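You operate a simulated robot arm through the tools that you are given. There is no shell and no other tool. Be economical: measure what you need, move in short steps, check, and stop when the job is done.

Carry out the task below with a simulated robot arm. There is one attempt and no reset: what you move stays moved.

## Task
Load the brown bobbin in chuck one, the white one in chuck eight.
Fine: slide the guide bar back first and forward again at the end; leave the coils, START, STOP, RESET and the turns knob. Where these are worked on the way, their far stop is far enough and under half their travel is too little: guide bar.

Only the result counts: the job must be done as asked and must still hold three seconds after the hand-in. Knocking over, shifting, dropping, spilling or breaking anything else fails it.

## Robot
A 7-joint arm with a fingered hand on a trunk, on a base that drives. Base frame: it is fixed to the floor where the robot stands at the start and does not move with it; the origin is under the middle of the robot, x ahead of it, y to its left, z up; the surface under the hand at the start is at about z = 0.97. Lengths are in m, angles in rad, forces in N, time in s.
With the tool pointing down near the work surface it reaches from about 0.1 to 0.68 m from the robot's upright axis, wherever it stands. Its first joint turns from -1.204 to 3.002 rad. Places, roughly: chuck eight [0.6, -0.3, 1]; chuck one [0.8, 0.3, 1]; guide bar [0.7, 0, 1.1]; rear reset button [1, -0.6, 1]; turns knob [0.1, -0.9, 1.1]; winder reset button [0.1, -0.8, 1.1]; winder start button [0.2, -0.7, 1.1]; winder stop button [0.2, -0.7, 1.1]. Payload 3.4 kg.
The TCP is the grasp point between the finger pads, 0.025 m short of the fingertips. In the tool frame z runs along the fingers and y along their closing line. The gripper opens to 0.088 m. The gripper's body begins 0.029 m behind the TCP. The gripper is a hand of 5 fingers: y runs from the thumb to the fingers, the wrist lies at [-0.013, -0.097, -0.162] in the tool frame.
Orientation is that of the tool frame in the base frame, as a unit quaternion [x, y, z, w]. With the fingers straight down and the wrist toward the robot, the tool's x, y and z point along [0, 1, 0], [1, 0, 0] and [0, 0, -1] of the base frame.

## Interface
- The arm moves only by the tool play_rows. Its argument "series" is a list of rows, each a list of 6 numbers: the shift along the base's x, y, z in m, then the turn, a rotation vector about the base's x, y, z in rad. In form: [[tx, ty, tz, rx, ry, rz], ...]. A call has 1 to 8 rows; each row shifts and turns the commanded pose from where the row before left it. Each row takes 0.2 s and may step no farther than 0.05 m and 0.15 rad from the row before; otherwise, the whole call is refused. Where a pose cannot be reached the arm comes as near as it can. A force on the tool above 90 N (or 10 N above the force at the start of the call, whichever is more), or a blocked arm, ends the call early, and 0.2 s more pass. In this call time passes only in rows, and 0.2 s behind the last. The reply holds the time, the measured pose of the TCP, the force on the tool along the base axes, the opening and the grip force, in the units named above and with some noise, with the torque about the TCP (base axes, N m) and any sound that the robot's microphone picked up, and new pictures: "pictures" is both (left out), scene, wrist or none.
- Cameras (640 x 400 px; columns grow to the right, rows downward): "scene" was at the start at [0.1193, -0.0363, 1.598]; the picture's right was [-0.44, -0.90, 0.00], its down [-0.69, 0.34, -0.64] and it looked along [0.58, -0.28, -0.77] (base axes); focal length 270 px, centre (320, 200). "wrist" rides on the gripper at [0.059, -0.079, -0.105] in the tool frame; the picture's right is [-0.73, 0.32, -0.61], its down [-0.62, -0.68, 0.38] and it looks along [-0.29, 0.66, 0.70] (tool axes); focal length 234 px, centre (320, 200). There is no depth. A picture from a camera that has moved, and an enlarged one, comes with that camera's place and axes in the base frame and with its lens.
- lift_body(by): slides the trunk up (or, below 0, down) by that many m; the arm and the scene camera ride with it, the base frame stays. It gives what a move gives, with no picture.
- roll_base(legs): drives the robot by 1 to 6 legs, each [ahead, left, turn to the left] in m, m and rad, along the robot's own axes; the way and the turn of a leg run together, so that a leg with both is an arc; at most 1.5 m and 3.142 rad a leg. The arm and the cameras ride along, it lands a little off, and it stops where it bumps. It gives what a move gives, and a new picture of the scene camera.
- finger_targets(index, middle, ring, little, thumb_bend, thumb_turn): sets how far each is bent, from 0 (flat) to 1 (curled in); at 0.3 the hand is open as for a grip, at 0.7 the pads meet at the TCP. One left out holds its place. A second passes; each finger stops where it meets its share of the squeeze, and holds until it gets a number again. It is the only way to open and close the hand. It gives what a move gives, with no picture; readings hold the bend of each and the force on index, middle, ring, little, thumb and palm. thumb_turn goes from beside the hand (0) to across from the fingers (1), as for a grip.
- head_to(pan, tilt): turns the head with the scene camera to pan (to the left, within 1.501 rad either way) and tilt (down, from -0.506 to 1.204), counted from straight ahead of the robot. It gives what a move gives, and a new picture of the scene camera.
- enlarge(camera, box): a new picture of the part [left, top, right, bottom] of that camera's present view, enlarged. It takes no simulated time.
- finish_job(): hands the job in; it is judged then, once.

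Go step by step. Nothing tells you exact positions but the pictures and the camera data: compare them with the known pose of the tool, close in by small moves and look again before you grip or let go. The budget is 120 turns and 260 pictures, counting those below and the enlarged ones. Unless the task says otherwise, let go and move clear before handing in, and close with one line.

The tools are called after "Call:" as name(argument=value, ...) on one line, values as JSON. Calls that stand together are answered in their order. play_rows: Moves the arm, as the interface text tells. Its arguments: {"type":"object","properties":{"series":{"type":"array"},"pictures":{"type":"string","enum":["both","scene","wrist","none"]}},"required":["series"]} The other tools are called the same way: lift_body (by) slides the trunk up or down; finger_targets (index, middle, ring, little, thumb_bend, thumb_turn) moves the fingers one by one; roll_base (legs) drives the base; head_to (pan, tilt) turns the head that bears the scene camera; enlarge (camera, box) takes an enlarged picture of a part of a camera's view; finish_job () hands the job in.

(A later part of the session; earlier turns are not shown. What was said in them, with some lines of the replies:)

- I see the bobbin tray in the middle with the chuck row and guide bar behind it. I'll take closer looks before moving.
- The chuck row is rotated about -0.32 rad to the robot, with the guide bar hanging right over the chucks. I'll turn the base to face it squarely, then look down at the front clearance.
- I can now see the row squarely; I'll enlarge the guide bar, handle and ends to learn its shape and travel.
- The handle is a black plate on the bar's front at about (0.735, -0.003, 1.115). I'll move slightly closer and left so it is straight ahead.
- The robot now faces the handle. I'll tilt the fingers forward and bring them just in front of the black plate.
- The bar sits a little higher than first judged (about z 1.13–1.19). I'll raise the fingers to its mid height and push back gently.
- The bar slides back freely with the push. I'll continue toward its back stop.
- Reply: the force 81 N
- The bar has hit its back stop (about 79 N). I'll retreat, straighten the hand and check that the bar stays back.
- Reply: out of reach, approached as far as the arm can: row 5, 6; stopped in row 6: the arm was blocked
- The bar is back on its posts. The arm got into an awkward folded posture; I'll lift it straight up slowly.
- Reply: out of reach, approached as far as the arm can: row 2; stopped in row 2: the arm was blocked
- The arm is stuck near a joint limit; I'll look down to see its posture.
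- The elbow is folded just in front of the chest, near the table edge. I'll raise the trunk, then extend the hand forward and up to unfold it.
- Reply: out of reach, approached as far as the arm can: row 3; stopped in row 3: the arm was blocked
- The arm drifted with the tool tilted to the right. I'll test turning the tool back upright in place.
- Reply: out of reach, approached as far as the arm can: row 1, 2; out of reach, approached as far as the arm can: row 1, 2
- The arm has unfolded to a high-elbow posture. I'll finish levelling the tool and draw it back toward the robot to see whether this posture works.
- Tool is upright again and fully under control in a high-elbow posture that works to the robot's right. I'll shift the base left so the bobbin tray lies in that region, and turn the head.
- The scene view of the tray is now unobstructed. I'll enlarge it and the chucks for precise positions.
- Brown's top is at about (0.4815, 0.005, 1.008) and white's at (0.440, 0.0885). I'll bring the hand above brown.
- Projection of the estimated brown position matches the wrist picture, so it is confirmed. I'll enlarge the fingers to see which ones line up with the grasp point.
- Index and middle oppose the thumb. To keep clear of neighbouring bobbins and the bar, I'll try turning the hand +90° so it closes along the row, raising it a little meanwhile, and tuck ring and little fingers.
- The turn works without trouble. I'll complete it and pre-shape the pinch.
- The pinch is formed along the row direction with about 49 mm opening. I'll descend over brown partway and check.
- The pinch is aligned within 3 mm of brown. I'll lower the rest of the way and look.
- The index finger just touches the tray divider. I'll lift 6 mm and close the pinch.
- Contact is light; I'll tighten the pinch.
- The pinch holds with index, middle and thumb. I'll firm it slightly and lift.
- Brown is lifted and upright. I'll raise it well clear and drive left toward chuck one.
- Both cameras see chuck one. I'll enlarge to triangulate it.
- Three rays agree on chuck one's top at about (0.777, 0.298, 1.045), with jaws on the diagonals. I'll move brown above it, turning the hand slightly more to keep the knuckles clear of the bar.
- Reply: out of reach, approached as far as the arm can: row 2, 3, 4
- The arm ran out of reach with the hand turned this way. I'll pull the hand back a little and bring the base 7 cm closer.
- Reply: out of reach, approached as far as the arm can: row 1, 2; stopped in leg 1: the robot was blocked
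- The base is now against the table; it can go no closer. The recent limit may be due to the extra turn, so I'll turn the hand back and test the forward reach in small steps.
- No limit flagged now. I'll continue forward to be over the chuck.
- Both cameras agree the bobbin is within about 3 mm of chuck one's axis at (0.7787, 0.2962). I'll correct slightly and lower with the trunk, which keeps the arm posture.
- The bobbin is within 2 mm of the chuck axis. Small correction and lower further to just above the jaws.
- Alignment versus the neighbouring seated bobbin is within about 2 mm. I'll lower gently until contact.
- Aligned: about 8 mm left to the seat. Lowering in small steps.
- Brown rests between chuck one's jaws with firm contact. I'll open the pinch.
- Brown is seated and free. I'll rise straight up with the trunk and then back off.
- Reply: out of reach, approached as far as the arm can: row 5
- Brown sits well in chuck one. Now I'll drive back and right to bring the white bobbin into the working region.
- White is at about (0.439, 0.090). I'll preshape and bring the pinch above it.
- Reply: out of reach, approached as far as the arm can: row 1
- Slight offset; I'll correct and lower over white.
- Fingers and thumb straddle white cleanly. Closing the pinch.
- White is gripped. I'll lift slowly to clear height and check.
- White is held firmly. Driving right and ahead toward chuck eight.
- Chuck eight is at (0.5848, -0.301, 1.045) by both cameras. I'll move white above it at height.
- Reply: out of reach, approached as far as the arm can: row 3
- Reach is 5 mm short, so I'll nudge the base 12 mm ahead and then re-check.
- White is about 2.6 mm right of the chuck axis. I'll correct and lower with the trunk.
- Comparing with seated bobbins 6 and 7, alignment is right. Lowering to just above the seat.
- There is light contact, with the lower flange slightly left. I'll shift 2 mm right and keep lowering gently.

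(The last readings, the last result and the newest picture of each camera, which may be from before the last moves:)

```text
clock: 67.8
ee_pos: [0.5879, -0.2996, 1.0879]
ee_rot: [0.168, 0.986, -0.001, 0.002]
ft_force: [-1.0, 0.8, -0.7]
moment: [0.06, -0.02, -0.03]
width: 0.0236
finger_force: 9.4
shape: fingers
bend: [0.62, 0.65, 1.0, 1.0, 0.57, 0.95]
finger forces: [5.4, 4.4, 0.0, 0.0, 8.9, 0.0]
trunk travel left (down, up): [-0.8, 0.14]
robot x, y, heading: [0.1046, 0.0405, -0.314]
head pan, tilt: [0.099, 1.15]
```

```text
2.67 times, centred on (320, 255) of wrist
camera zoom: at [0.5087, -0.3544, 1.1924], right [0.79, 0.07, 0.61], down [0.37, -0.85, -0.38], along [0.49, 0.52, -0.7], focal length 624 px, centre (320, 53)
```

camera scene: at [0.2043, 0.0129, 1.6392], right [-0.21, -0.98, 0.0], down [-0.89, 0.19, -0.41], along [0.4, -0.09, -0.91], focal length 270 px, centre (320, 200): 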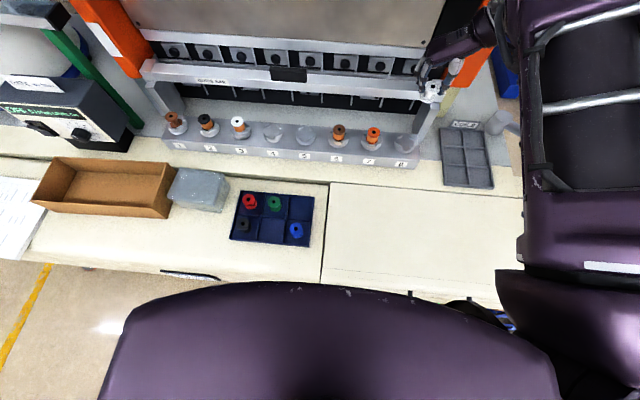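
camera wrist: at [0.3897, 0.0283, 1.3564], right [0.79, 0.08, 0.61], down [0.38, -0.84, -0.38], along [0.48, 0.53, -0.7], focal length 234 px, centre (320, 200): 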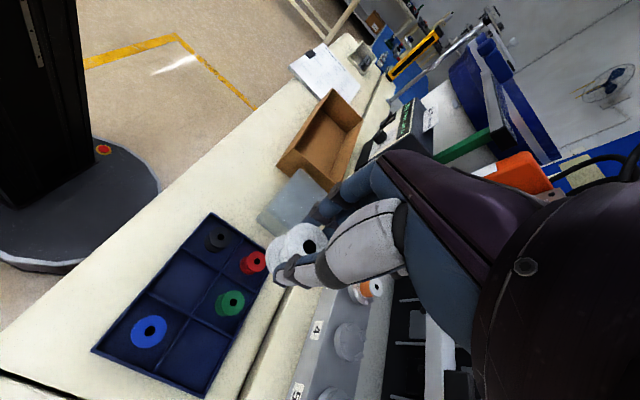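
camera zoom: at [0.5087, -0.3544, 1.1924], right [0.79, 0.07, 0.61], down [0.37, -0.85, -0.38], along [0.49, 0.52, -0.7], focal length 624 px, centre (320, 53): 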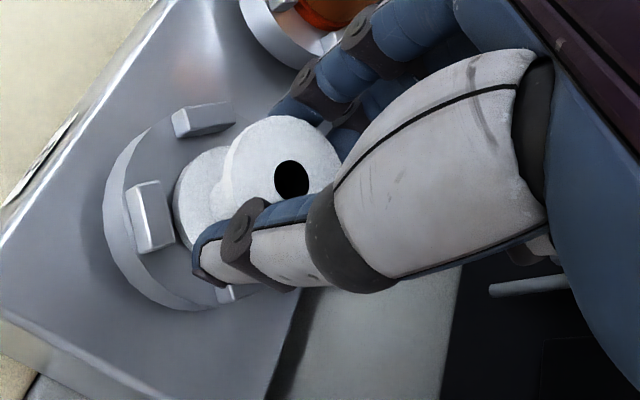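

No resistance now; continue down to the seat.

Call:
play_rows(series=[[0, 0, -0.003, 0, 0, 0], [0, 0, -0.003, 0, 0, 0]], pictures="none")

Call:
enlarge(camera="scene", box=[350, 60, 450, 140])

Call:
enlarge(camera="wrist", box=[220, 180, 420, 330])

```text
clock: 68.4
ee_pos: [0.5879, -0.2993, 1.0851]
ee_rot: [0.168, 0.986, -0.002, 0.004]
ft_force: [1.2, -0.4, 11.1]
moment: [-0.09, 0.08, 0.0]
width: 0.0233
finger_force: 11.0
shape: fingers
bend: [0.63, 0.65, 1.0, 1.0, 0.57, 0.96]
finger forces: [5.3, 5.5, 0.0, 0.1, 9.8, 0.0]
trunk travel left (down, up): [-0.8, 0.14]
robot x, y, heading: [0.0992, 0.0397, -0.308]
head pan, tilt: [0.099, 1.15]
```

```text
5.00 times, centred on (400, 100) of scene
camera zoom: at [0.2071, 0.0129, 1.5042], right [-0.21, -0.98, 0.0], down [-0.89, 0.19, -0.41], along [0.4, -0.09, -0.91], focal length 1349 px, centre (-80, 700)
```

zoom: 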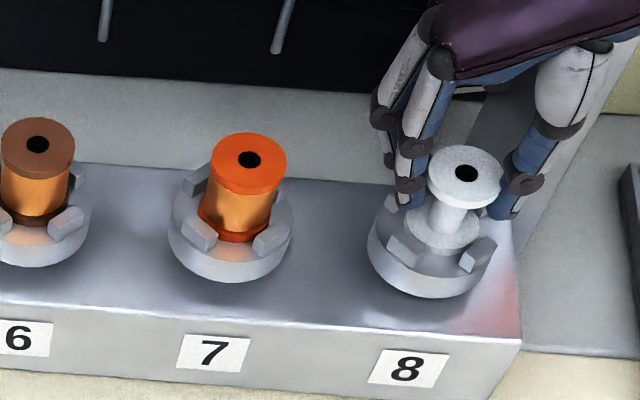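

```text
2.67 times, centred on (320, 255) of wrist
camera zoom: at [0.5079, -0.3535, 1.188], right [0.79, 0.07, 0.61], down [0.37, -0.85, -0.38], along [0.5, 0.52, -0.69], focal length 624 px, centre (320, 53)
```

zoom: 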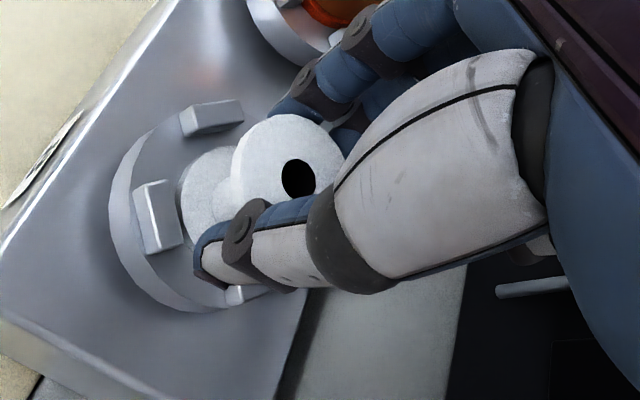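

White rests on chuck eight's seat with firm contact. Opening the pinch.

Call:
finger_targets(index=0.5, middle=0.5, thumb_bend=0.47)

Call:
enlarge(camera="scene", box=[350, 60, 450, 140])

Call:
enlarge(camera="wrist", box=[220, 180, 420, 330])

```text
clock: 69.4
ee_pos: [0.589, -0.3003, 1.0824]
ee_rot: [0.167, 0.986, -0.001, 0.002]
ft_force: [0.6, -0.3, -0.4]
moment: [0.02, -0.01, -0.01]
width: 0.0444
finger_force: 0.0
shape: fingers
bend: [0.5, 0.5, 1.0, 1.0, 0.47, 0.97]
finger forces: [0.1, 0.1, 0.1, 0.0, 0.0, 0.0]
trunk travel left (down, up): [-0.8, 0.14]
robot x, y, heading: [0.1042, 0.0433, -0.314]
head pan, tilt: [0.099, 1.15]
```

```text
5.00 times, centred on (400, 100) of scene
camera zoom: at [0.2084, 0.0116, 1.5039], right [-0.21, -0.98, 0.0], down [-0.89, 0.19, -0.41], along [0.4, -0.09, -0.91], focal length 1349 px, centre (-80, 700)
```

zoom: 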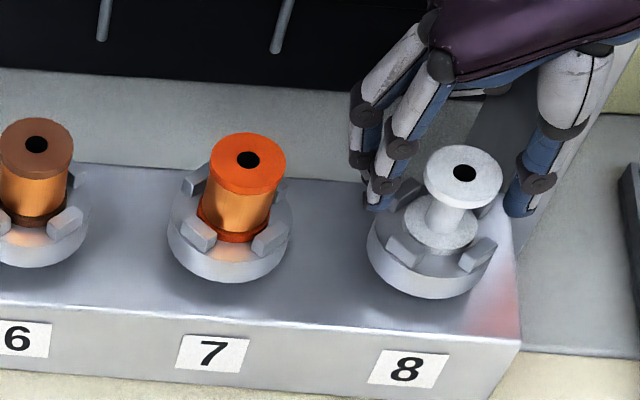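

```text
2.67 times, centred on (320, 255) of wrist
camera zoom: at [0.5085, -0.3544, 1.1863], right [0.79, 0.07, 0.61], down [0.37, -0.85, -0.38], along [0.49, 0.52, -0.7], focal length 624 px, centre (320, 53)
```

zoom: 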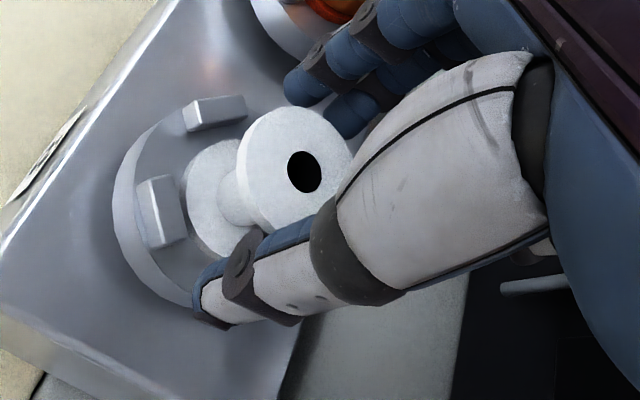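

White is seated at the same height as its neighbours. I'll rise with the trunk, back off and view all.

Call:
lift_body(by=0.135)

Call:
play_rows(series=[[-0.0285, 0.0094, 0.01, 0, 0, 0], [-0.038, 0.0125, 0.01, 0, 0, 0], [-0.038, 0.0125, 0.02, 0, 0, 0], [-0.028, 0.009, 0.02, 0, 0, 0]])

Call:
enlarge(camera="scene", box=[350, 80, 450, 160])

Call:
enlarge(camera="scene", box=[140, 30, 460, 170])

```text
clock: 71.0
ee_pos: [0.5881, -0.3007, 1.2167]
ee_rot: [0.167, 0.986, -0.001, 0.003]
ft_force: [0.3, 0.3, -0.2]
moment: [-0.02, -0.02, 0.01]
width: 0.0442
finger_force: 0.1
shape: fingers
bend: [0.5, 0.5, 1.0, 1.0, 0.47, 0.97]
finger forces: [0.0, 0.0, 0.0, 0.0, 0.0, 0.0]
trunk travel left (down, up): [-0.935, 0.005]
robot x, y, heading: [0.1055, 0.043, -0.316]
head pan, tilt: [0.099, 1.15]
```

```text
clock: 72.0
ee_pos: [0.4526, -0.2569, 1.2795]
ee_rot: [0.168, 0.986, -0.001, 0.003]
ft_force: [-0.7, -0.1, -0.8]
moment: [0.0, 0.01, 0.0]
width: 0.0444
finger_force: 0.0
shape: fingers
bend: [0.5, 0.5, 1.0, 1.0, 0.47, 0.97]
finger forces: [0.0, 0.1, 0.0, 0.0, 0.1, 0.0]
trunk travel left (down, up): [-0.935, 0.005]
robot x, y, heading: [0.1068, 0.04, -0.312]
head pan, tilt: [0.099, 1.15]
camera scene: at [0.2064, 0.0128, 1.639], right [-0.21, -0.98, 0.0], down [-0.89, 0.19, -0.41], along [0.4, -0.09, -0.91], focal length 270 px, centre (320, 200)
camera wrist: at [0.3727, -0.3104, 1.3839], right [0.79, 0.07, 0.61], down [0.37, -0.85, -0.38], along [0.49, 0.52, -0.7], focal length 234 px, centre (320, 200)
```

scene: 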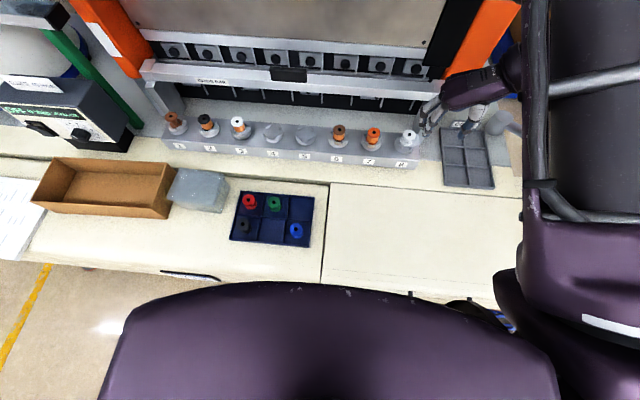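
wrist: 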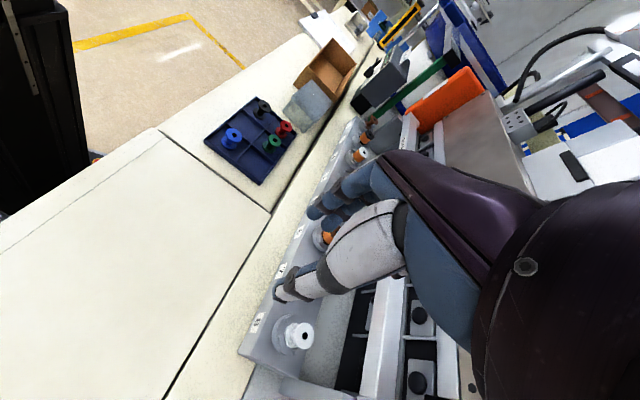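

```text
5.00 times, centred on (400, 120) of scene
camera zoom: at [0.2064, 0.0128, 1.639], right [-0.21, -0.98, 0.0], down [-0.89, 0.19, -0.41], along [0.4, -0.09, -0.91], focal length 1349 px, centre (-80, 600)
```

zoom: 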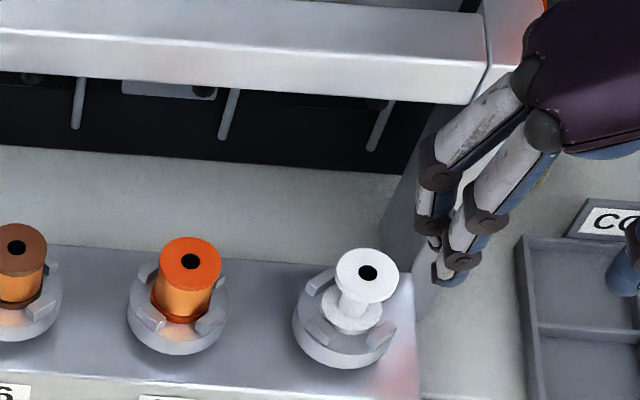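

```text
2.00 times, centred on (300, 100) of scene
camera zoom: at [0.2064, 0.0128, 1.639], right [-0.21, -0.98, 0.0], down [-0.89, 0.19, -0.41], along [0.4, -0.09, -0.91], focal length 540 px, centre (360, 400)
```

zoom: 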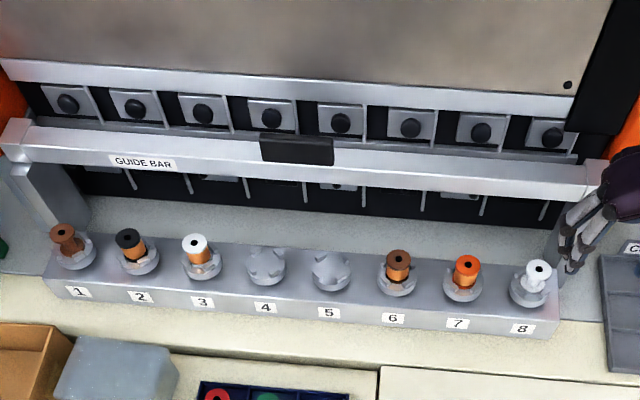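

Both bobbins are well seated. Now I'll study the guide bar's plate for pulling the bar forward.

Call:
enlarge(camera="scene", box=[240, 40, 340, 110])

Call:
head_to(pan=0.1, tilt=0.75)

Call:
enlarge(camera="scene", box=[230, 130, 370, 230])

```text
5.71 times, centred on (290, 75) of scene
camera zoom: at [0.2064, 0.0128, 1.639], right [-0.21, -0.98, 0.0], down [-0.89, 0.19, -0.41], along [0.4, -0.09, -0.91], focal length 1542 px, centre (491, 914)
```

zoom: 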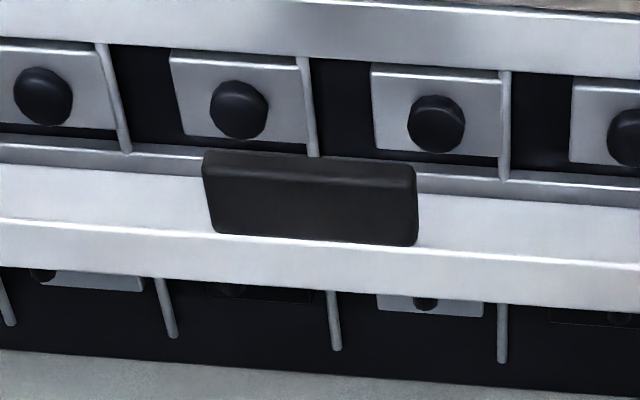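

```text
clock: 72.9
ee_pos: [0.4554, -0.2568, 1.279]
ee_rot: [0.168, 0.986, -0.001, 0.001]
ft_force: [0.2, 0.6, -0.5]
moment: [0.01, 0.0, 0.03]
width: 0.0445
finger_force: 0.1
shape: fingers
bend: [0.5, 0.5, 1.0, 1.0, 0.47, 0.97]
finger forces: [0.1, 0.0, 0.1, 0.0, 0.0, 0.0]
trunk travel left (down, up): [-0.935, 0.005]
robot x, y, heading: [0.1018, 0.0402, -0.312]
head pan, tilt: [0.099, 0.75]
camera scene: at [0.2316, 0.0062, 1.6676], right [-0.21, -0.98, 0.0], down [-0.67, 0.15, -0.73], along [0.71, -0.16, -0.68], focal length 270 px, centre (320, 200)
```

scene: 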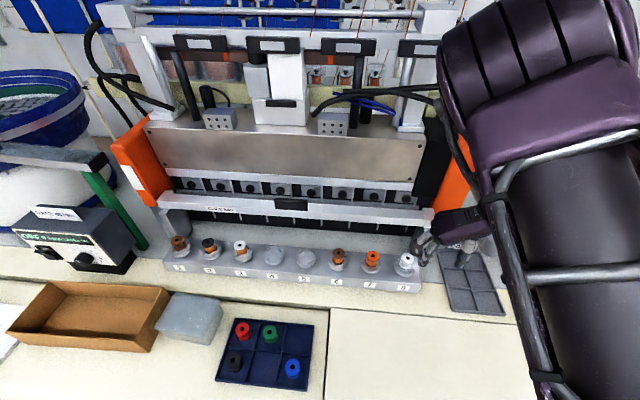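

```text
4.00 times, centred on (300, 180) of scene
camera zoom: at [0.2316, 0.0062, 1.6676], right [-0.21, -0.98, 0.0], down [-0.67, 0.15, -0.73], along [0.71, -0.16, -0.68], focal length 1079 px, centre (400, 280)
```

zoom: 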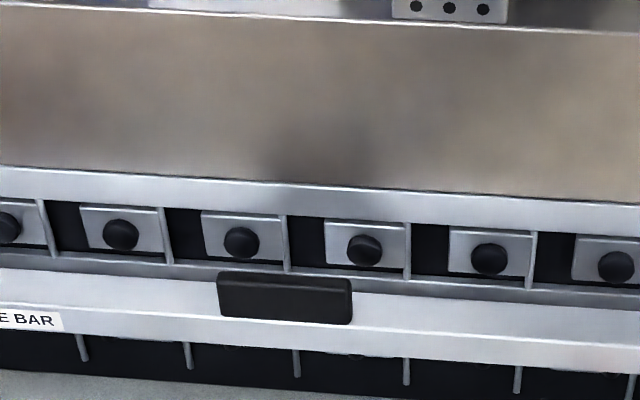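

The plate is a block standing on the bar's front edge, with space behind it. I'll drive back to the middle and turn the hand so the fingers can hook behind the plate.

Call:
roll_base(legs=[[-0.03, 0, 0], [0, 0.33, 0]])

Call:
play_rows(series=[[0, 0, 0.01, 0, 0, -0.145], [0, 0, 0.01, 0, 0, -0.145], [0, 0, 0.01, 0, 0, -0.145], [0, 0, 0.01, 0, 0, -0.145], [0, 0, 0, 0, 0, -0.145], [0, 0, 0, 0, 0, -0.145], [0, 0, 0, 0, 0, -0.145], [0, 0, 0, 0, 0, -0.145]], pictures="none")

Call:
play_rows(series=[[0, 0, 0, 0, 0, -0.13], [0, 0, 0, 0, 0, -0.13], [0, 0, 0, 0, 0, -0.13]])

```text
clock: 75.5
ee_pos: [0.531, 0.0706, 1.278]
ee_rot: [0.164, 0.987, 0.0, 0.002]
ft_force: [0.0, -0.7, 0.8]
moment: [0.01, 0.0, -0.02]
width: 0.0445
finger_force: 0.0
shape: fingers
bend: [0.5, 0.5, 1.0, 1.0, 0.47, 0.97]
finger forces: [0.0, 0.1, 0.0, 0.1, 0.1, 0.0]
trunk travel left (down, up): [-0.935, 0.005]
robot x, y, heading: [0.179, 0.3705, -0.308]
head pan, tilt: [0.099, 0.75]
camera scene: at [0.305, 0.3324, 1.6677], right [-0.21, -0.98, 0.0], down [-0.67, 0.14, -0.73], along [0.72, -0.15, -0.68], focal length 270 px, centre (320, 200)
```

scene: 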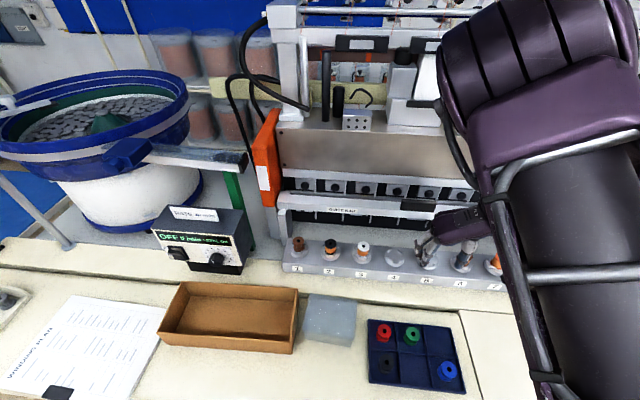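

```text
clock: 77.5
ee_pos: [0.5092, 0.0701, 1.2747]
ee_rot: [0.691, 0.72, -0.015, -0.06]
ft_force: [0.5, -0.1, 0.2]
moment: [0.0, 0.0, -0.02]
width: 0.0445
finger_force: 0.0
shape: fingers
bend: [0.5, 0.5, 1.0, 1.0, 0.47, 0.97]
finger forces: [0.0, 0.0, 0.1, 0.0, 0.1, 0.1]
trunk travel left (down, up): [-0.935, 0.005]
robot x, y, heading: [0.1791, 0.3684, -0.308]
head pan, tilt: [0.099, 0.75]
stopped in row 8: the arm was blocked; the commanded pose is now the measured one
```

```text
clock: 78.3
ee_pos: [0.4999, 0.048, 1.2705]
ee_rot: [0.824, 0.562, 0.001, -0.075]
ft_force: [0.6, 0.3, 0.4]
moment: [-0.01, -0.02, -0.05]
width: 0.0445
finger_force: 0.0
shape: fingers
bend: [0.5, 0.5, 1.0, 1.0, 0.47, 0.97]
finger forces: [0.0, 0.0, 0.0, 0.0, 0.0, 0.1]
out of reach, approached as far as the arm can: row 2, 3
trunk travel left (down, up): [-0.935, 0.005]
robot x, y, heading: [0.174, 0.3673, -0.301]
head pan, tilt: [0.099, 0.75]
camera scene: at [0.3051, 0.3342, 1.6677], right [-0.21, -0.98, 0.0], down [-0.67, 0.14, -0.73], along [0.72, -0.15, -0.68], focal length 270 px, centre (320, 200)
camera wrist: at [0.4588, 0.1188, 1.388], right [0.08, -0.86, 0.5], down [-0.89, -0.29, -0.35], along [0.44, -0.42, -0.79], focal length 234 px, centre (320, 200)
```

scene: 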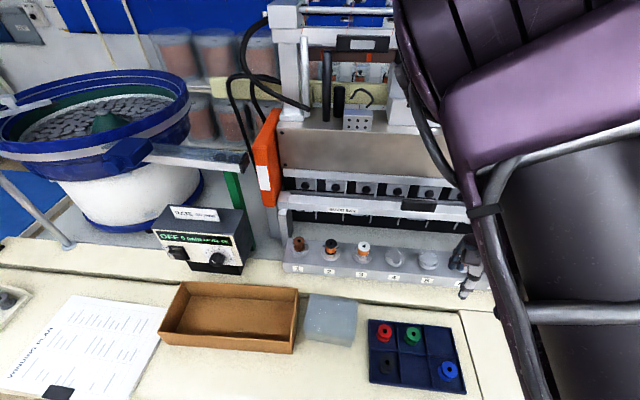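
wrist: 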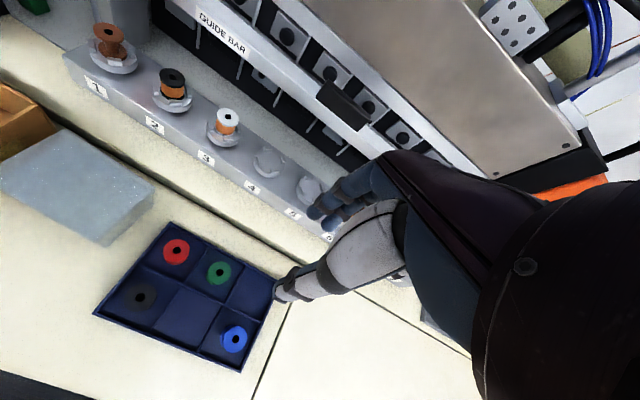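

Hand is turned back but tilted slightly since it is close to the body. I'll move it forward while levelling.

Call:
play_rows(series=[[0.028, -0.009, 0, -0.04, -0.025, 0.02], [0.028, -0.009, 0, -0.045, -0.03, 0.02], [0.028, -0.009, 0, -0.04, -0.028, 0.01]])

```text
clock: 79.2
ee_pos: [0.588, 0.016, 1.2752]
ee_rot: [0.809, 0.588, -0.002, 0.009]
ft_force: [0.6, 0.4, -0.6]
moment: [-0.01, 0.03, 0.04]
width: 0.0447
finger_force: 0.0
shape: fingers
bend: [0.5, 0.5, 1.0, 1.0, 0.47, 0.97]
finger forces: [0.0, 0.1, 0.0, 0.0, 0.1, 0.0]
out of reach, approached as far as the arm can: row 1
trunk travel left (down, up): [-0.935, 0.005]
robot x, y, heading: [0.1766, 0.3674, -0.309]
head pan, tilt: [0.099, 0.75]
camera scene: at [0.3064, 0.3343, 1.6676], right [-0.21, -0.98, 0.0], down [-0.67, 0.14, -0.73], along [0.72, -0.15, -0.68], focal length 270 px, centre (320, 200)
camera wrist: at [0.5315, 0.0987, 1.378], right [0.08, -0.78, 0.62], down [-0.84, -0.39, -0.38], along [0.54, -0.49, -0.68], focal length 234 px, centre (320, 200)
```

scene: 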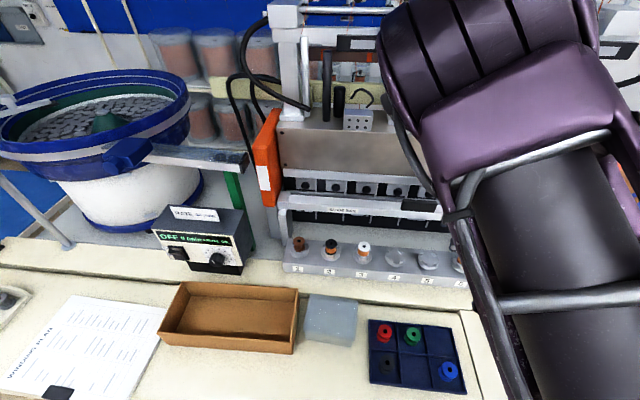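
wrist: 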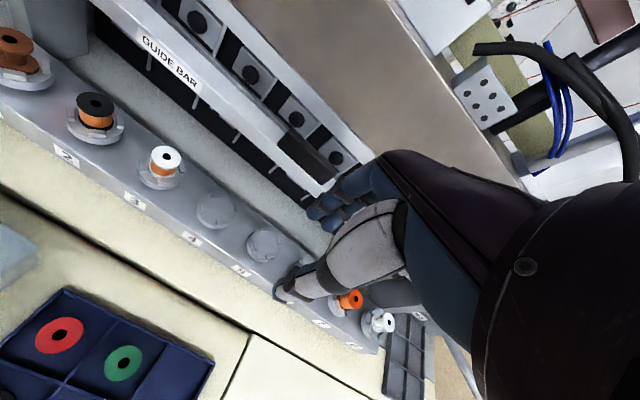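

Level now. I'll enlarge the plate in both views to fix its position.

Call:
enlarge(camera="wrist", box=[240, 90, 400, 200])

Call:
enlarge(camera="scene", box=[370, 170, 450, 230])

```text
3.64 times, centred on (320, 145) of wrist
camera zoom: at [0.5315, 0.0987, 1.378], right [0.08, -0.78, 0.62], down [-0.84, -0.39, -0.38], along [0.54, -0.49, -0.68], focal length 852 px, centre (320, 400)
```

zoom: 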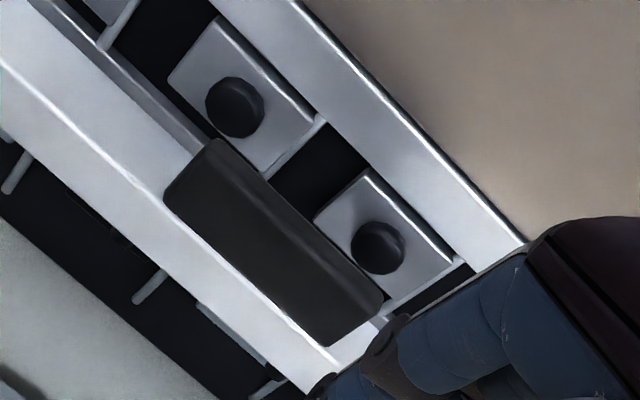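

```text
6.67 times, centred on (410, 200) of scene
camera zoom: at [0.3064, 0.3343, 1.6676], right [-0.21, -0.98, 0.0], down [-0.67, 0.14, -0.73], along [0.72, -0.15, -0.68], focal length 1798 px, centre (-280, 200)
```

zoom: 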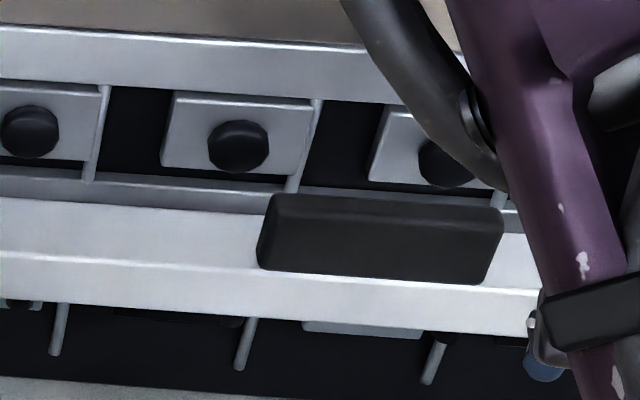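

Plate front is at n≈0.7115 with top at z≈1.192, and there is about 5 cm of room behind it. I'll open the hand, nudge the base ahead, and pass the fingers over the plate.

Call:
finger_targets(index=0.3, middle=0.3, ring=0.3, little=0.3, thumb_bend=0.3)

Call:
roll_base(legs=[[0.025, 0, 0]])

Call:
play_rows(series=[[0.0375, -0.009, 0, -0.005, 0.003, 0.005], [0.0375, -0.009, 0, -0.005, 0.003, 0.005], [0.0275, -0.006, 0, -0.005, 0.003, 0.005]])

```text
clock: 80.2
ee_pos: [0.5854, 0.0151, 1.2758]
ee_rot: [0.809, 0.588, -0.004, 0.009]
ft_force: [0.5, 0.0, -0.1]
moment: [-0.01, 0.01, 0.0]
width: 0.0845
finger_force: 0.0
shape: fingers
bend: [0.3, 0.3, 0.3, 0.3, 0.3, 0.97]
finger forces: [0.1, 0.1, 0.1, 0.1, 0.0, 0.1]
trunk travel left (down, up): [-0.935, 0.005]
robot x, y, heading: [0.1769, 0.3674, -0.309]
head pan, tilt: [0.099, 0.75]
```

```text
clock: 81.0
ee_pos: [0.6023, 0.0092, 1.2761]
ee_rot: [0.809, 0.588, -0.002, 0.011]
ft_force: [0.2, 0.1, -0.3]
moment: [-0.01, -0.04, 0.01]
width: 0.0844
finger_force: 0.1
shape: fingers
bend: [0.3, 0.3, 0.3, 0.3, 0.3, 0.97]
finger forces: [0.1, 0.0, 0.0, 0.0, 0.0, 0.0]
trunk travel left (down, up): [-0.935, 0.005]
robot x, y, heading: [0.1989, 0.3642, -0.307]
head pan, tilt: [0.099, 0.75]
camera scene: at [0.3213, 0.3292, 1.6684], right [-0.21, -0.98, 0.0], down [-0.66, 0.14, -0.73], along [0.72, -0.15, -0.68], focal length 270 px, centre (320, 200)
```

scene: 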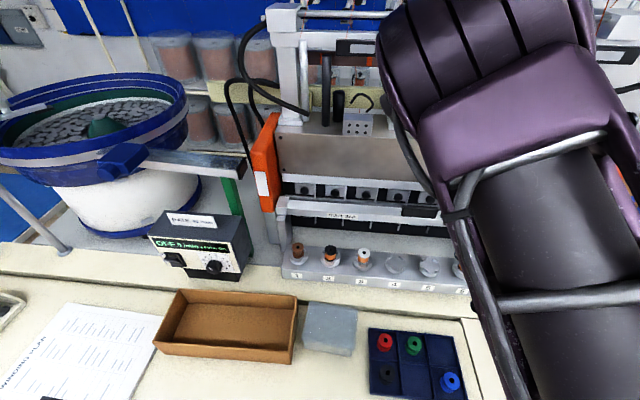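

```text
clock: 81.8
ee_pos: [0.7135, -0.0159, 1.2715]
ee_rot: [0.804, 0.595, -0.014, 0.013]
ft_force: [-0.1, -0.3, 0.2]
moment: [0.03, 0.01, 0.02]
width: 0.0845
finger_force: 0.1
shape: fingers
bend: [0.3, 0.3, 0.3, 0.3, 0.3, 0.97]
finger forces: [0.0, 0.0, 0.1, 0.0, 0.1, 0.0]
trunk travel left (down, up): [-0.935, 0.005]
robot x, y, heading: [0.2004, 0.364, -0.305]
head pan, tilt: [0.099, 0.75]
camera scene: at [0.3304, 0.3267, 1.6676], right [-0.21, -0.98, 0.0], down [-0.67, 0.14, -0.73], along [0.71, -0.15, -0.68], focal length 270 px, centre (320, 200)
camera wrist: at [0.6573, 0.0682, 1.3746], right [0.1, -0.77, 0.64], down [-0.84, -0.41, -0.36], along [0.54, -0.5, -0.68], focal length 234 px, centre (320, 200)
```

scene: 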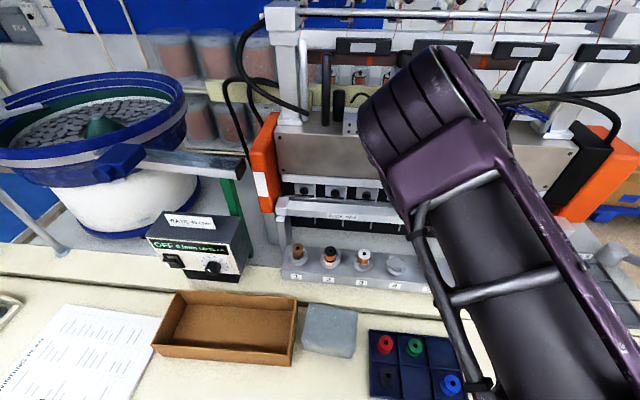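
wrist: 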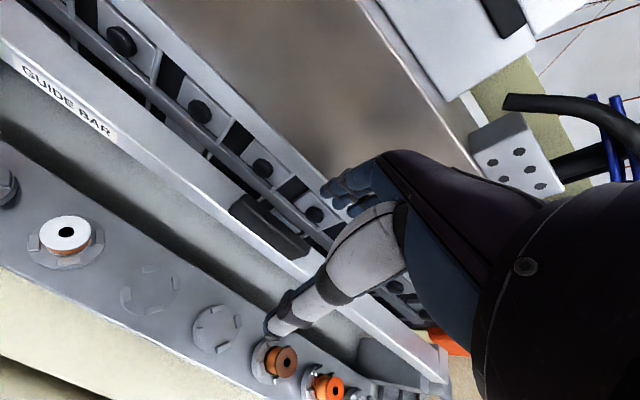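

Fingers are above the gap behind the plate. I'll level, advance 1.2 cm and lower to just above the plate top for a check.

Call:
play_rows(series=[[0.012, -0.003, -0.015, 0.019, -0.003, 0], [0, 0, -0.03, 0.019, -0.004, 0]])

Call:
enlarge(camera="wrist", box=[220, 110, 420, 300])

Call:
head_to(pan=0.35, tilt=0.75)

```text
clock: 82.4
ee_pos: [0.7253, -0.021, 1.2285]
ee_rot: [0.805, 0.594, 0.002, -0.001]
ft_force: [0.9, 0.4, 0.3]
moment: [0.02, -0.02, -0.01]
width: 0.0848
finger_force: 0.1
shape: fingers
bend: [0.3, 0.3, 0.3, 0.3, 0.3, 0.97]
finger forces: [0.1, 0.1, 0.1, 0.1, 0.0, 0.0]
trunk travel left (down, up): [-0.935, 0.005]
robot x, y, heading: [0.1946, 0.36, -0.305]
head pan, tilt: [0.099, 0.75]
camera scene: at [0.3304, 0.326, 1.6676], right [-0.21, -0.98, 0.0], down [-0.67, 0.14, -0.73], along [0.71, -0.15, -0.68], focal length 270 px, centre (320, 200)
camera wrist: at [0.6685, 0.0586, 1.3331], right [0.09, -0.79, 0.6], down [-0.83, -0.39, -0.39], along [0.54, -0.47, -0.7], focal length 234 px, centre (320, 200)
```

scene: 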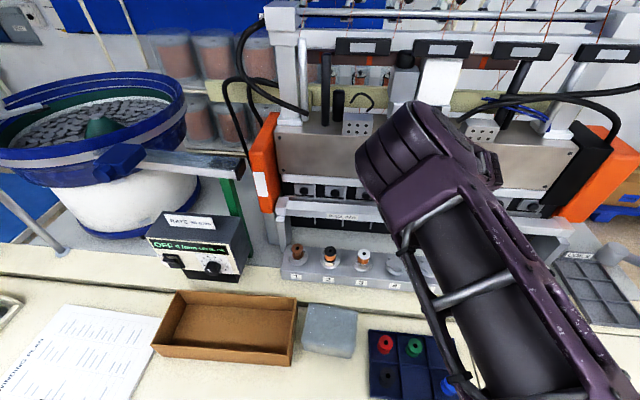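
wrist: 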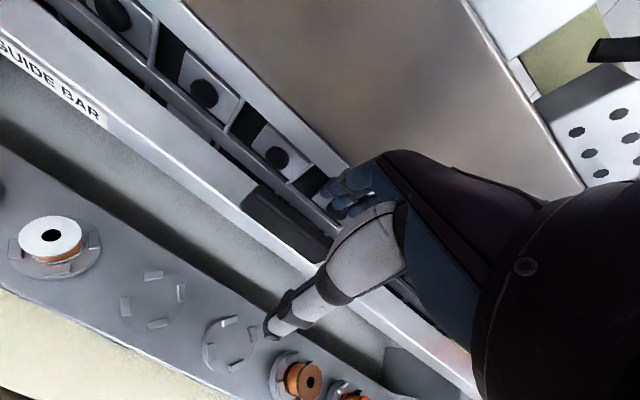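

```text
2.11 times, centred on (320, 205) of wrist
camera zoom: at [0.6685, 0.0586, 1.3331], right [0.09, -0.79, 0.6], down [-0.83, -0.39, -0.39], along [0.54, -0.47, -0.7], focal length 493 px, centre (320, 190)
```

zoom: 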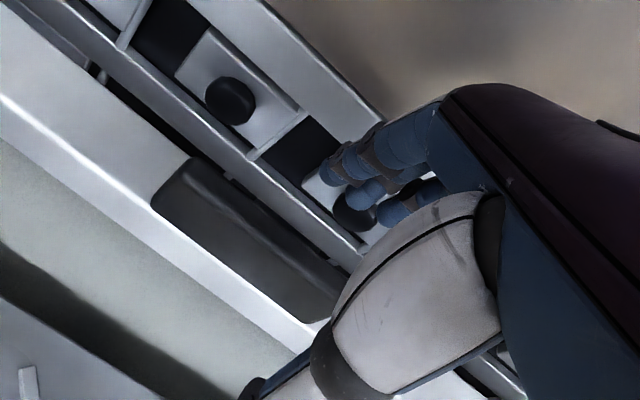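

```text
clock: 83.1
ee_pos: [0.7229, -0.0212, 1.2294]
ee_rot: [0.805, 0.594, 0.002, 0.0]
ft_force: [-0.1, 0.1, -1.1]
moment: [-0.01, -0.01, 0.02]
width: 0.0845
finger_force: 0.1
shape: fingers
bend: [0.3, 0.3, 0.3, 0.3, 0.3, 0.97]
finger forces: [0.0, 0.0, 0.0, 0.0, 0.0, 0.0]
trunk travel left (down, up): [-0.935, 0.005]
robot x, y, heading: [0.2, 0.3603, -0.303]
head pan, tilt: [0.351, 0.75]
camera scene: at [0.3299, 0.3477, 1.6677], right [0.04, -1.0, 0.0], down [-0.68, -0.03, -0.73], along [0.73, 0.03, -0.68], focal length 270 px, centre (320, 200)
```

scene: 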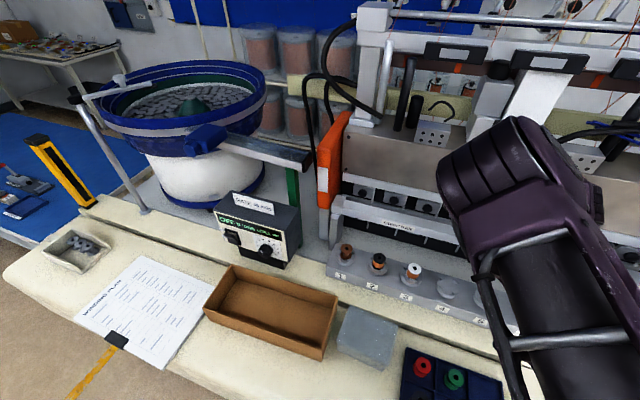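

The ledge behind the bar is lower than the bar top, so the gap is free. I'll lower the fingers behind the plate.

Call:
play_rows(series=[[0, 0, -0.017, 0, 0, 0], [0.001, 0, -0.016, 0, 0, 0]], pictures="none")

Call:
enlarge(camera="wrist", box=[220, 110, 420, 300])

```text
clock: 83.7
ee_pos: [0.7244, -0.0195, 1.1959]
ee_rot: [0.804, 0.594, 0.002, 0.0]
ft_force: [0.2, 1.0, -0.4]
moment: [0.02, -0.06, 0.01]
width: 0.0843
finger_force: 0.0
shape: fingers
bend: [0.3, 0.3, 0.3, 0.3, 0.3, 0.97]
finger forces: [0.0, 0.1, 0.0, 0.1, 0.1, 0.0]
trunk travel left (down, up): [-0.935, 0.005]
robot x, y, heading: [0.2021, 0.3609, -0.311]
head pan, tilt: [0.351, 0.75]
```

```text
2.11 times, centred on (320, 205) of wrist
camera zoom: at [0.6681, 0.0598, 1.3017], right [0.09, -0.79, 0.61], down [-0.83, -0.39, -0.39], along [0.54, -0.47, -0.7], focal length 493 px, centre (320, 190)
```

zoom: 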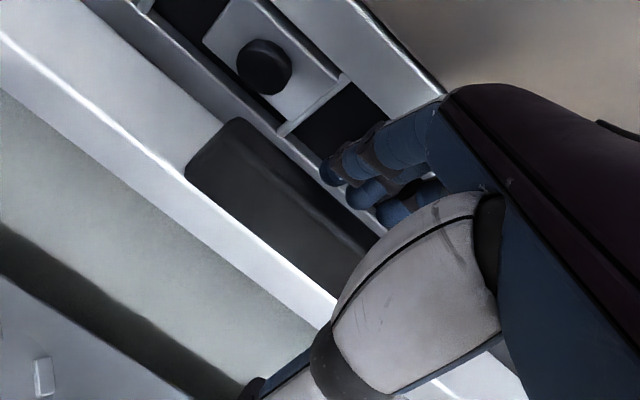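

Fingertips are behind the plate. I'll pull toward the robot in short steps.

Call:
play_rows(series=[[0, 0, -0.004, 0, 0, 0], [-0.019, 0.0063, 0, 0, 0, 0], [-0.019, 0.0063, 0, 0, 0, 0], [-0.014, 0.0046, 0, 0, 0, 0]])

Call:
enlarge(camera="wrist", box=[220, 110, 420, 300])

```text
clock: 84.7
ee_pos: [0.6721, -0.0015, 1.1923]
ee_rot: [0.804, 0.594, 0.002, -0.001]
ft_force: [0.2, 0.0, 0.7]
moment: [-0.02, 0.01, 0.0]
width: 0.085
finger_force: 0.0
shape: fingers
bend: [0.3, 0.3, 0.3, 0.3, 0.3, 0.97]
finger forces: [0.1, 0.0, 0.1, 0.0, 0.1, 0.0]
trunk travel left (down, up): [-0.935, 0.005]
robot x, y, heading: [0.2008, 0.3615, -0.313]
head pan, tilt: [0.351, 0.75]
camera scene: at [0.3301, 0.3477, 1.6677], right [0.04, -1.0, 0.0], down [-0.68, -0.03, -0.73], along [0.73, 0.03, -0.68], focal length 270 px, centre (320, 200)
camera wrist: at [0.615, 0.0788, 1.2975], right [0.09, -0.79, 0.61], down [-0.83, -0.39, -0.39], along [0.54, -0.47, -0.7], focal length 234 px, centre (320, 200)
```

scene: 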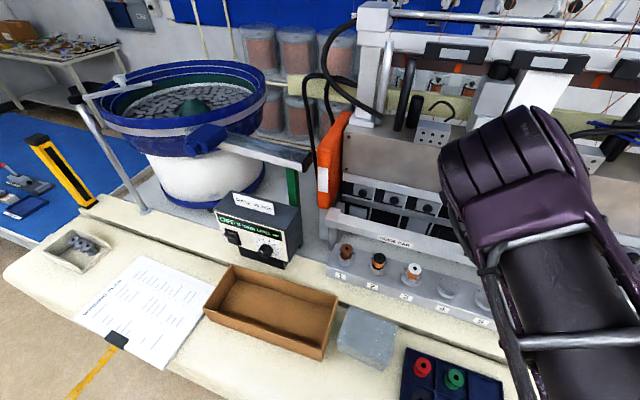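
wrist: 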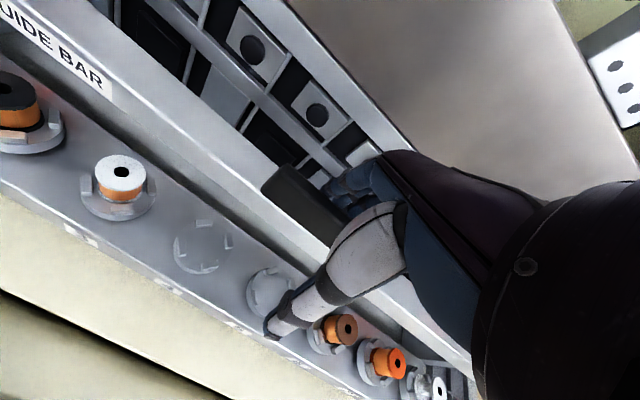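

```text
2.11 times, centred on (320, 205) of wrist
camera zoom: at [0.615, 0.0788, 1.2975], right [0.09, -0.79, 0.61], down [-0.83, -0.39, -0.39], along [0.54, -0.47, -0.7], focal length 493 px, centre (320, 190)
```

zoom: 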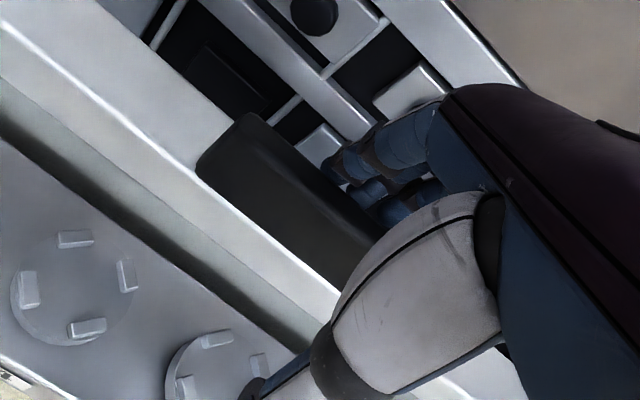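

The bar is coming forward. Continue until the front stop is felt.

Call:
play_rows(series=[[-0.0114, 0.0038, 0, 0, 0, 0], [-0.0114, 0.0038, 0, 0, 0, 0], [-0.0114, 0.0038, 0, 0, 0, 0], [-0.0114, 0.0038, 0, 0, 0, 0]])

```text
clock: 85.7
ee_pos: [0.6303, 0.0133, 1.1937]
ee_rot: [0.804, 0.595, 0.001, -0.001]
ft_force: [6.8, -2.2, 2.4]
moment: [-0.08, -0.21, -0.01]
width: 0.0902
finger_force: 3.7
shape: fingers
bend: [0.26, 0.29, 0.28, 0.3, 0.3, 0.97]
finger forces: [4.9, 1.7, 1.3, 0.1, 0.1, 0.1]
trunk travel left (down, up): [-0.935, 0.005]
robot x, y, heading: [0.1978, 0.3642, -0.307]
head pan, tilt: [0.351, 0.75]
camera scene: at [0.335, 0.346, 1.6674], right [0.04, -1.0, 0.0], down [-0.68, -0.03, -0.73], along [0.73, 0.03, -0.68], focal length 270 px, centre (320, 200)
camera wrist: at [0.5737, 0.0927, 1.2976], right [0.09, -0.79, 0.6], down [-0.83, -0.39, -0.39], along [0.54, -0.47, -0.7], focal length 234 px, centre (320, 200)
```

scene: 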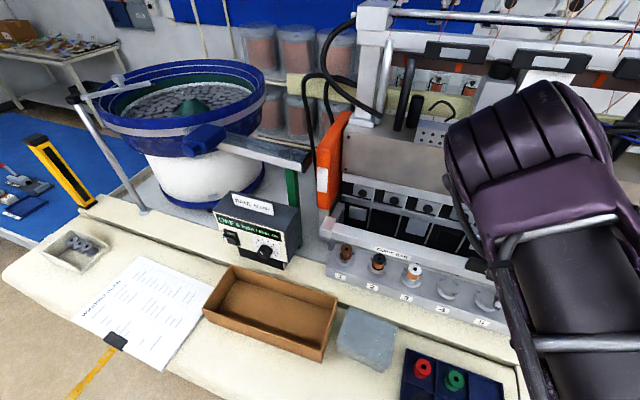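
wrist: 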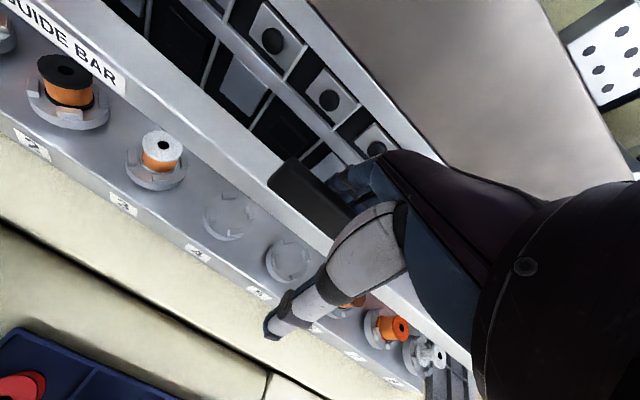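

Resistance begins. One more small pull to confirm the stop.

Call:
play_rows(series=[[-0.0095, 0.0031, 0, 0, 0, 0], [-0.0095, 0.0031, 0, 0, 0, 0]])

Call:
enlarge(camera="scene", box=[310, 160, 510, 330])

```text
clock: 86.3
ee_pos: [0.6197, 0.0171, 1.19]
ee_rot: [0.804, 0.595, 0.002, -0.001]
ft_force: [30.8, -11.1, 4.6]
moment: [-0.16, -0.52, 0.12]
width: 0.1
finger_force: 15.0
shape: fingers
bend: [0.2, 0.25, 0.2, 0.3, 0.3, 0.97]
finger forces: [13.0, 8.1, 9.2, 0.0, 0.0, 0.0]
trunk travel left (down, up): [-0.935, 0.005]
robot x, y, heading: [0.2009, 0.3612, -0.307]
head pan, tilt: [0.351, 0.75]
camera scene: at [0.3436, 0.3436, 1.6666], right [0.04, -1.0, 0.0], down [-0.69, -0.03, -0.73], along [0.72, 0.03, -0.69], focal length 270 px, centre (320, 200)
camera wrist: at [0.5632, 0.0962, 1.2954], right [0.1, -0.79, 0.6], down [-0.83, -0.4, -0.39], along [0.54, -0.47, -0.7], focal length 234 px, centre (320, 200)
```

scene: 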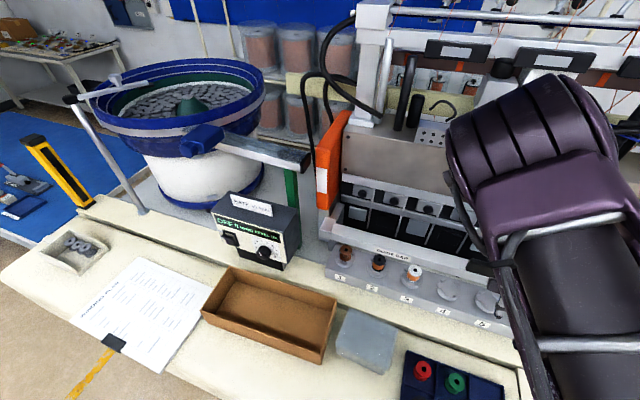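
wrist: 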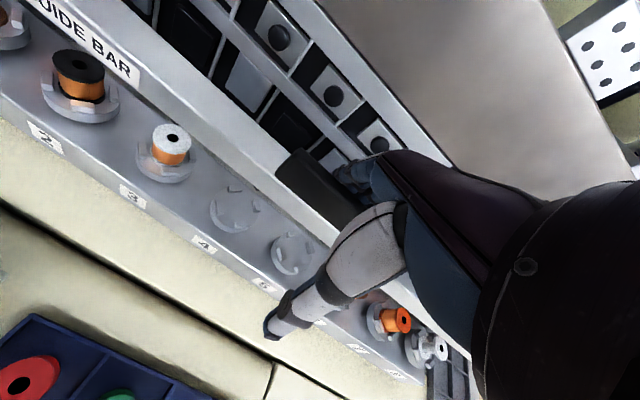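

```text
2.35 times, centred on (410, 245) of scene
camera zoom: at [0.3436, 0.3436, 1.6666], right [0.04, -1.0, 0.0], down [-0.69, -0.03, -0.73], along [0.72, 0.03, -0.69], focal length 635 px, centre (108, 94)
```

zoom: 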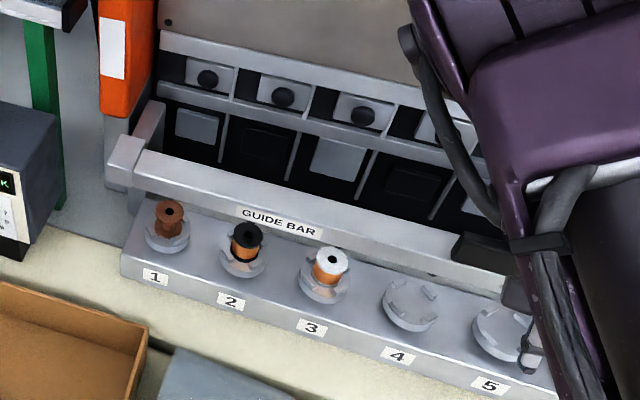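

The bar is at its front stop (31 N). I'll relax the fingers off the plate, lift straight up and retreat.

Call:
play_rows(series=[[0.0095, -0.0031, 0, 0, 0, 0], [0.0142, -0.0047, 0, 0, 0, 0], [0, 0, 0.02, 0, 0, 0], [0, 0, 0.035, 0, 0, 0], [0, 0, 0.035, 0, 0, 0]], pictures="wrist")

```text
clock: 87.5
ee_pos: [0.6266, 0.0078, 1.2765]
ee_rot: [0.81, 0.586, 0.002, -0.009]
ft_force: [-0.3, -0.3, -0.1]
moment: [-0.01, -0.02, -0.01]
width: 0.0849
finger_force: 0.1
shape: fingers
bend: [0.3, 0.3, 0.3, 0.3, 0.3, 0.97]
finger forces: [0.0, 0.0, 0.1, 0.1, 0.1, 0.1]
trunk travel left (down, up): [-0.935, 0.005]
robot x, y, heading: [0.1966, 0.3641, -0.311]
head pan, tilt: [0.351, 0.75]
camera wrist: at [0.5725, 0.0866, 1.3841], right [0.08, -0.8, 0.59], down [-0.85, -0.37, -0.38], along [0.53, -0.47, -0.71], focal length 234 px, centre (320, 200)
```

wrist: 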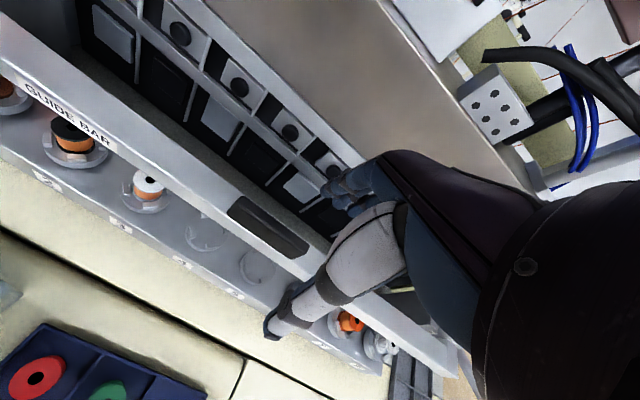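

The hand is clear above the bar, which stays forward. I'll back the base away and inspect everything.

Call:
roll_base(legs=[[-0.13, 0, 0]])

Call:
head_to(pan=0.1, tilt=0.9)

Call:
enlarge(camera="wrist", box=[0, 0, 640, 400])

```text
clock: 88.8
ee_pos: [0.5041, 0.0498, 1.2808]
ee_rot: [0.808, 0.589, 0.006, -0.008]
ft_force: [0.2, 0.2, 1.1]
moment: [0.0, 0.06, 0.02]
width: 0.0848
finger_force: 0.0
shape: fingers
bend: [0.3, 0.3, 0.3, 0.3, 0.3, 0.97]
finger forces: [0.0, 0.0, 0.1, 0.0, 0.0, 0.1]
trunk travel left (down, up): [-0.935, 0.005]
robot x, y, heading: [0.0715, 0.4005, -0.305]
head pan, tilt: [0.351, 0.75]
camera scene: at [0.2053, 0.3873, 1.6675], right [0.05, -1.0, 0.0], down [-0.68, -0.03, -0.73], along [0.73, 0.03, -0.68], focal length 270 px, centre (320, 200)
```

scene: 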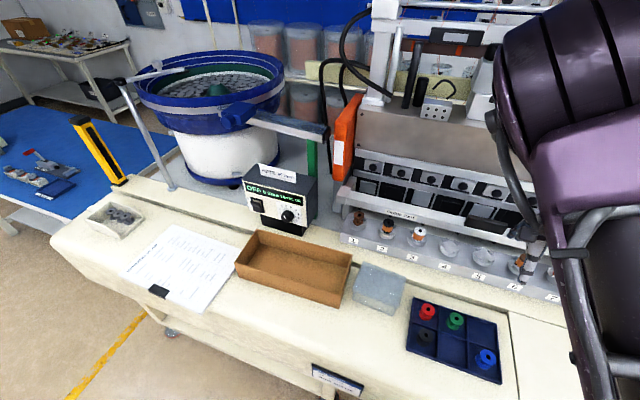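

```text
clock: 89.6
ee_pos: [0.5016, 0.0491, 1.2808]
ee_rot: [0.81, 0.587, 0.008, -0.007]
ft_force: [0.0, -0.1, -0.2]
moment: [-0.01, -0.03, 0.0]
width: 0.0849
finger_force: 0.0
shape: fingers
bend: [0.3, 0.3, 0.3, 0.3, 0.3, 0.97]
finger forces: [0.0, 0.1, 0.0, 0.1, 0.0, 0.0]
trunk travel left (down, up): [-0.935, 0.005]
robot x, y, heading: [0.0733, 0.3994, -0.306]
head pan, tilt: [0.099, 0.901]
camera scene: at [0.1927, 0.3695, 1.6559], right [-0.2, -0.98, 0.0], down [-0.77, 0.16, -0.62], along [0.61, -0.13, -0.78], focal length 270 px, centre (320, 200)
```

scene: 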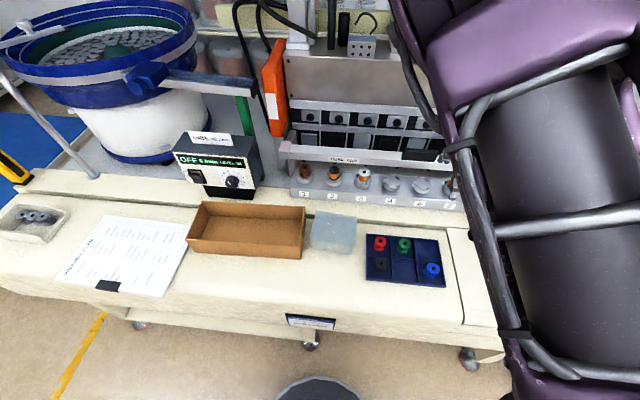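

```text
1.00 times, centred on (320, 200) of wrist (not enlarged: the box is as wide or as high as the picture)
camera zoom: at [0.4458, 0.1282, 1.387], right [0.08, -0.8, 0.59], down [-0.84, -0.37, -0.39], along [0.54, -0.46, -0.7], focal length 234 px, centre (320, 200)
```

zoom: 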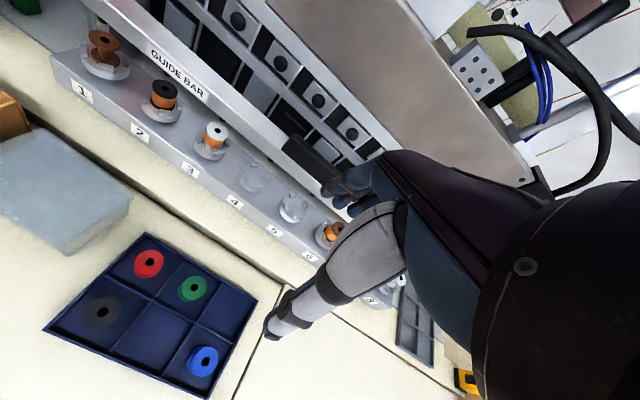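

Brown sits in chuck one, white in chuck eight, and the guide bar is at its front stop. The hand is clear and nothing else has moved, so I'm handing in.

Call:
finish_job()

```text
The job is handed in.
```

The brown bobbin is in chuck one and the white one in chuck eight. The guide bar was slid back to its stop first and is forward at its front stop again, and I left the coils, START, STOP, RESET and the turns knob alone.
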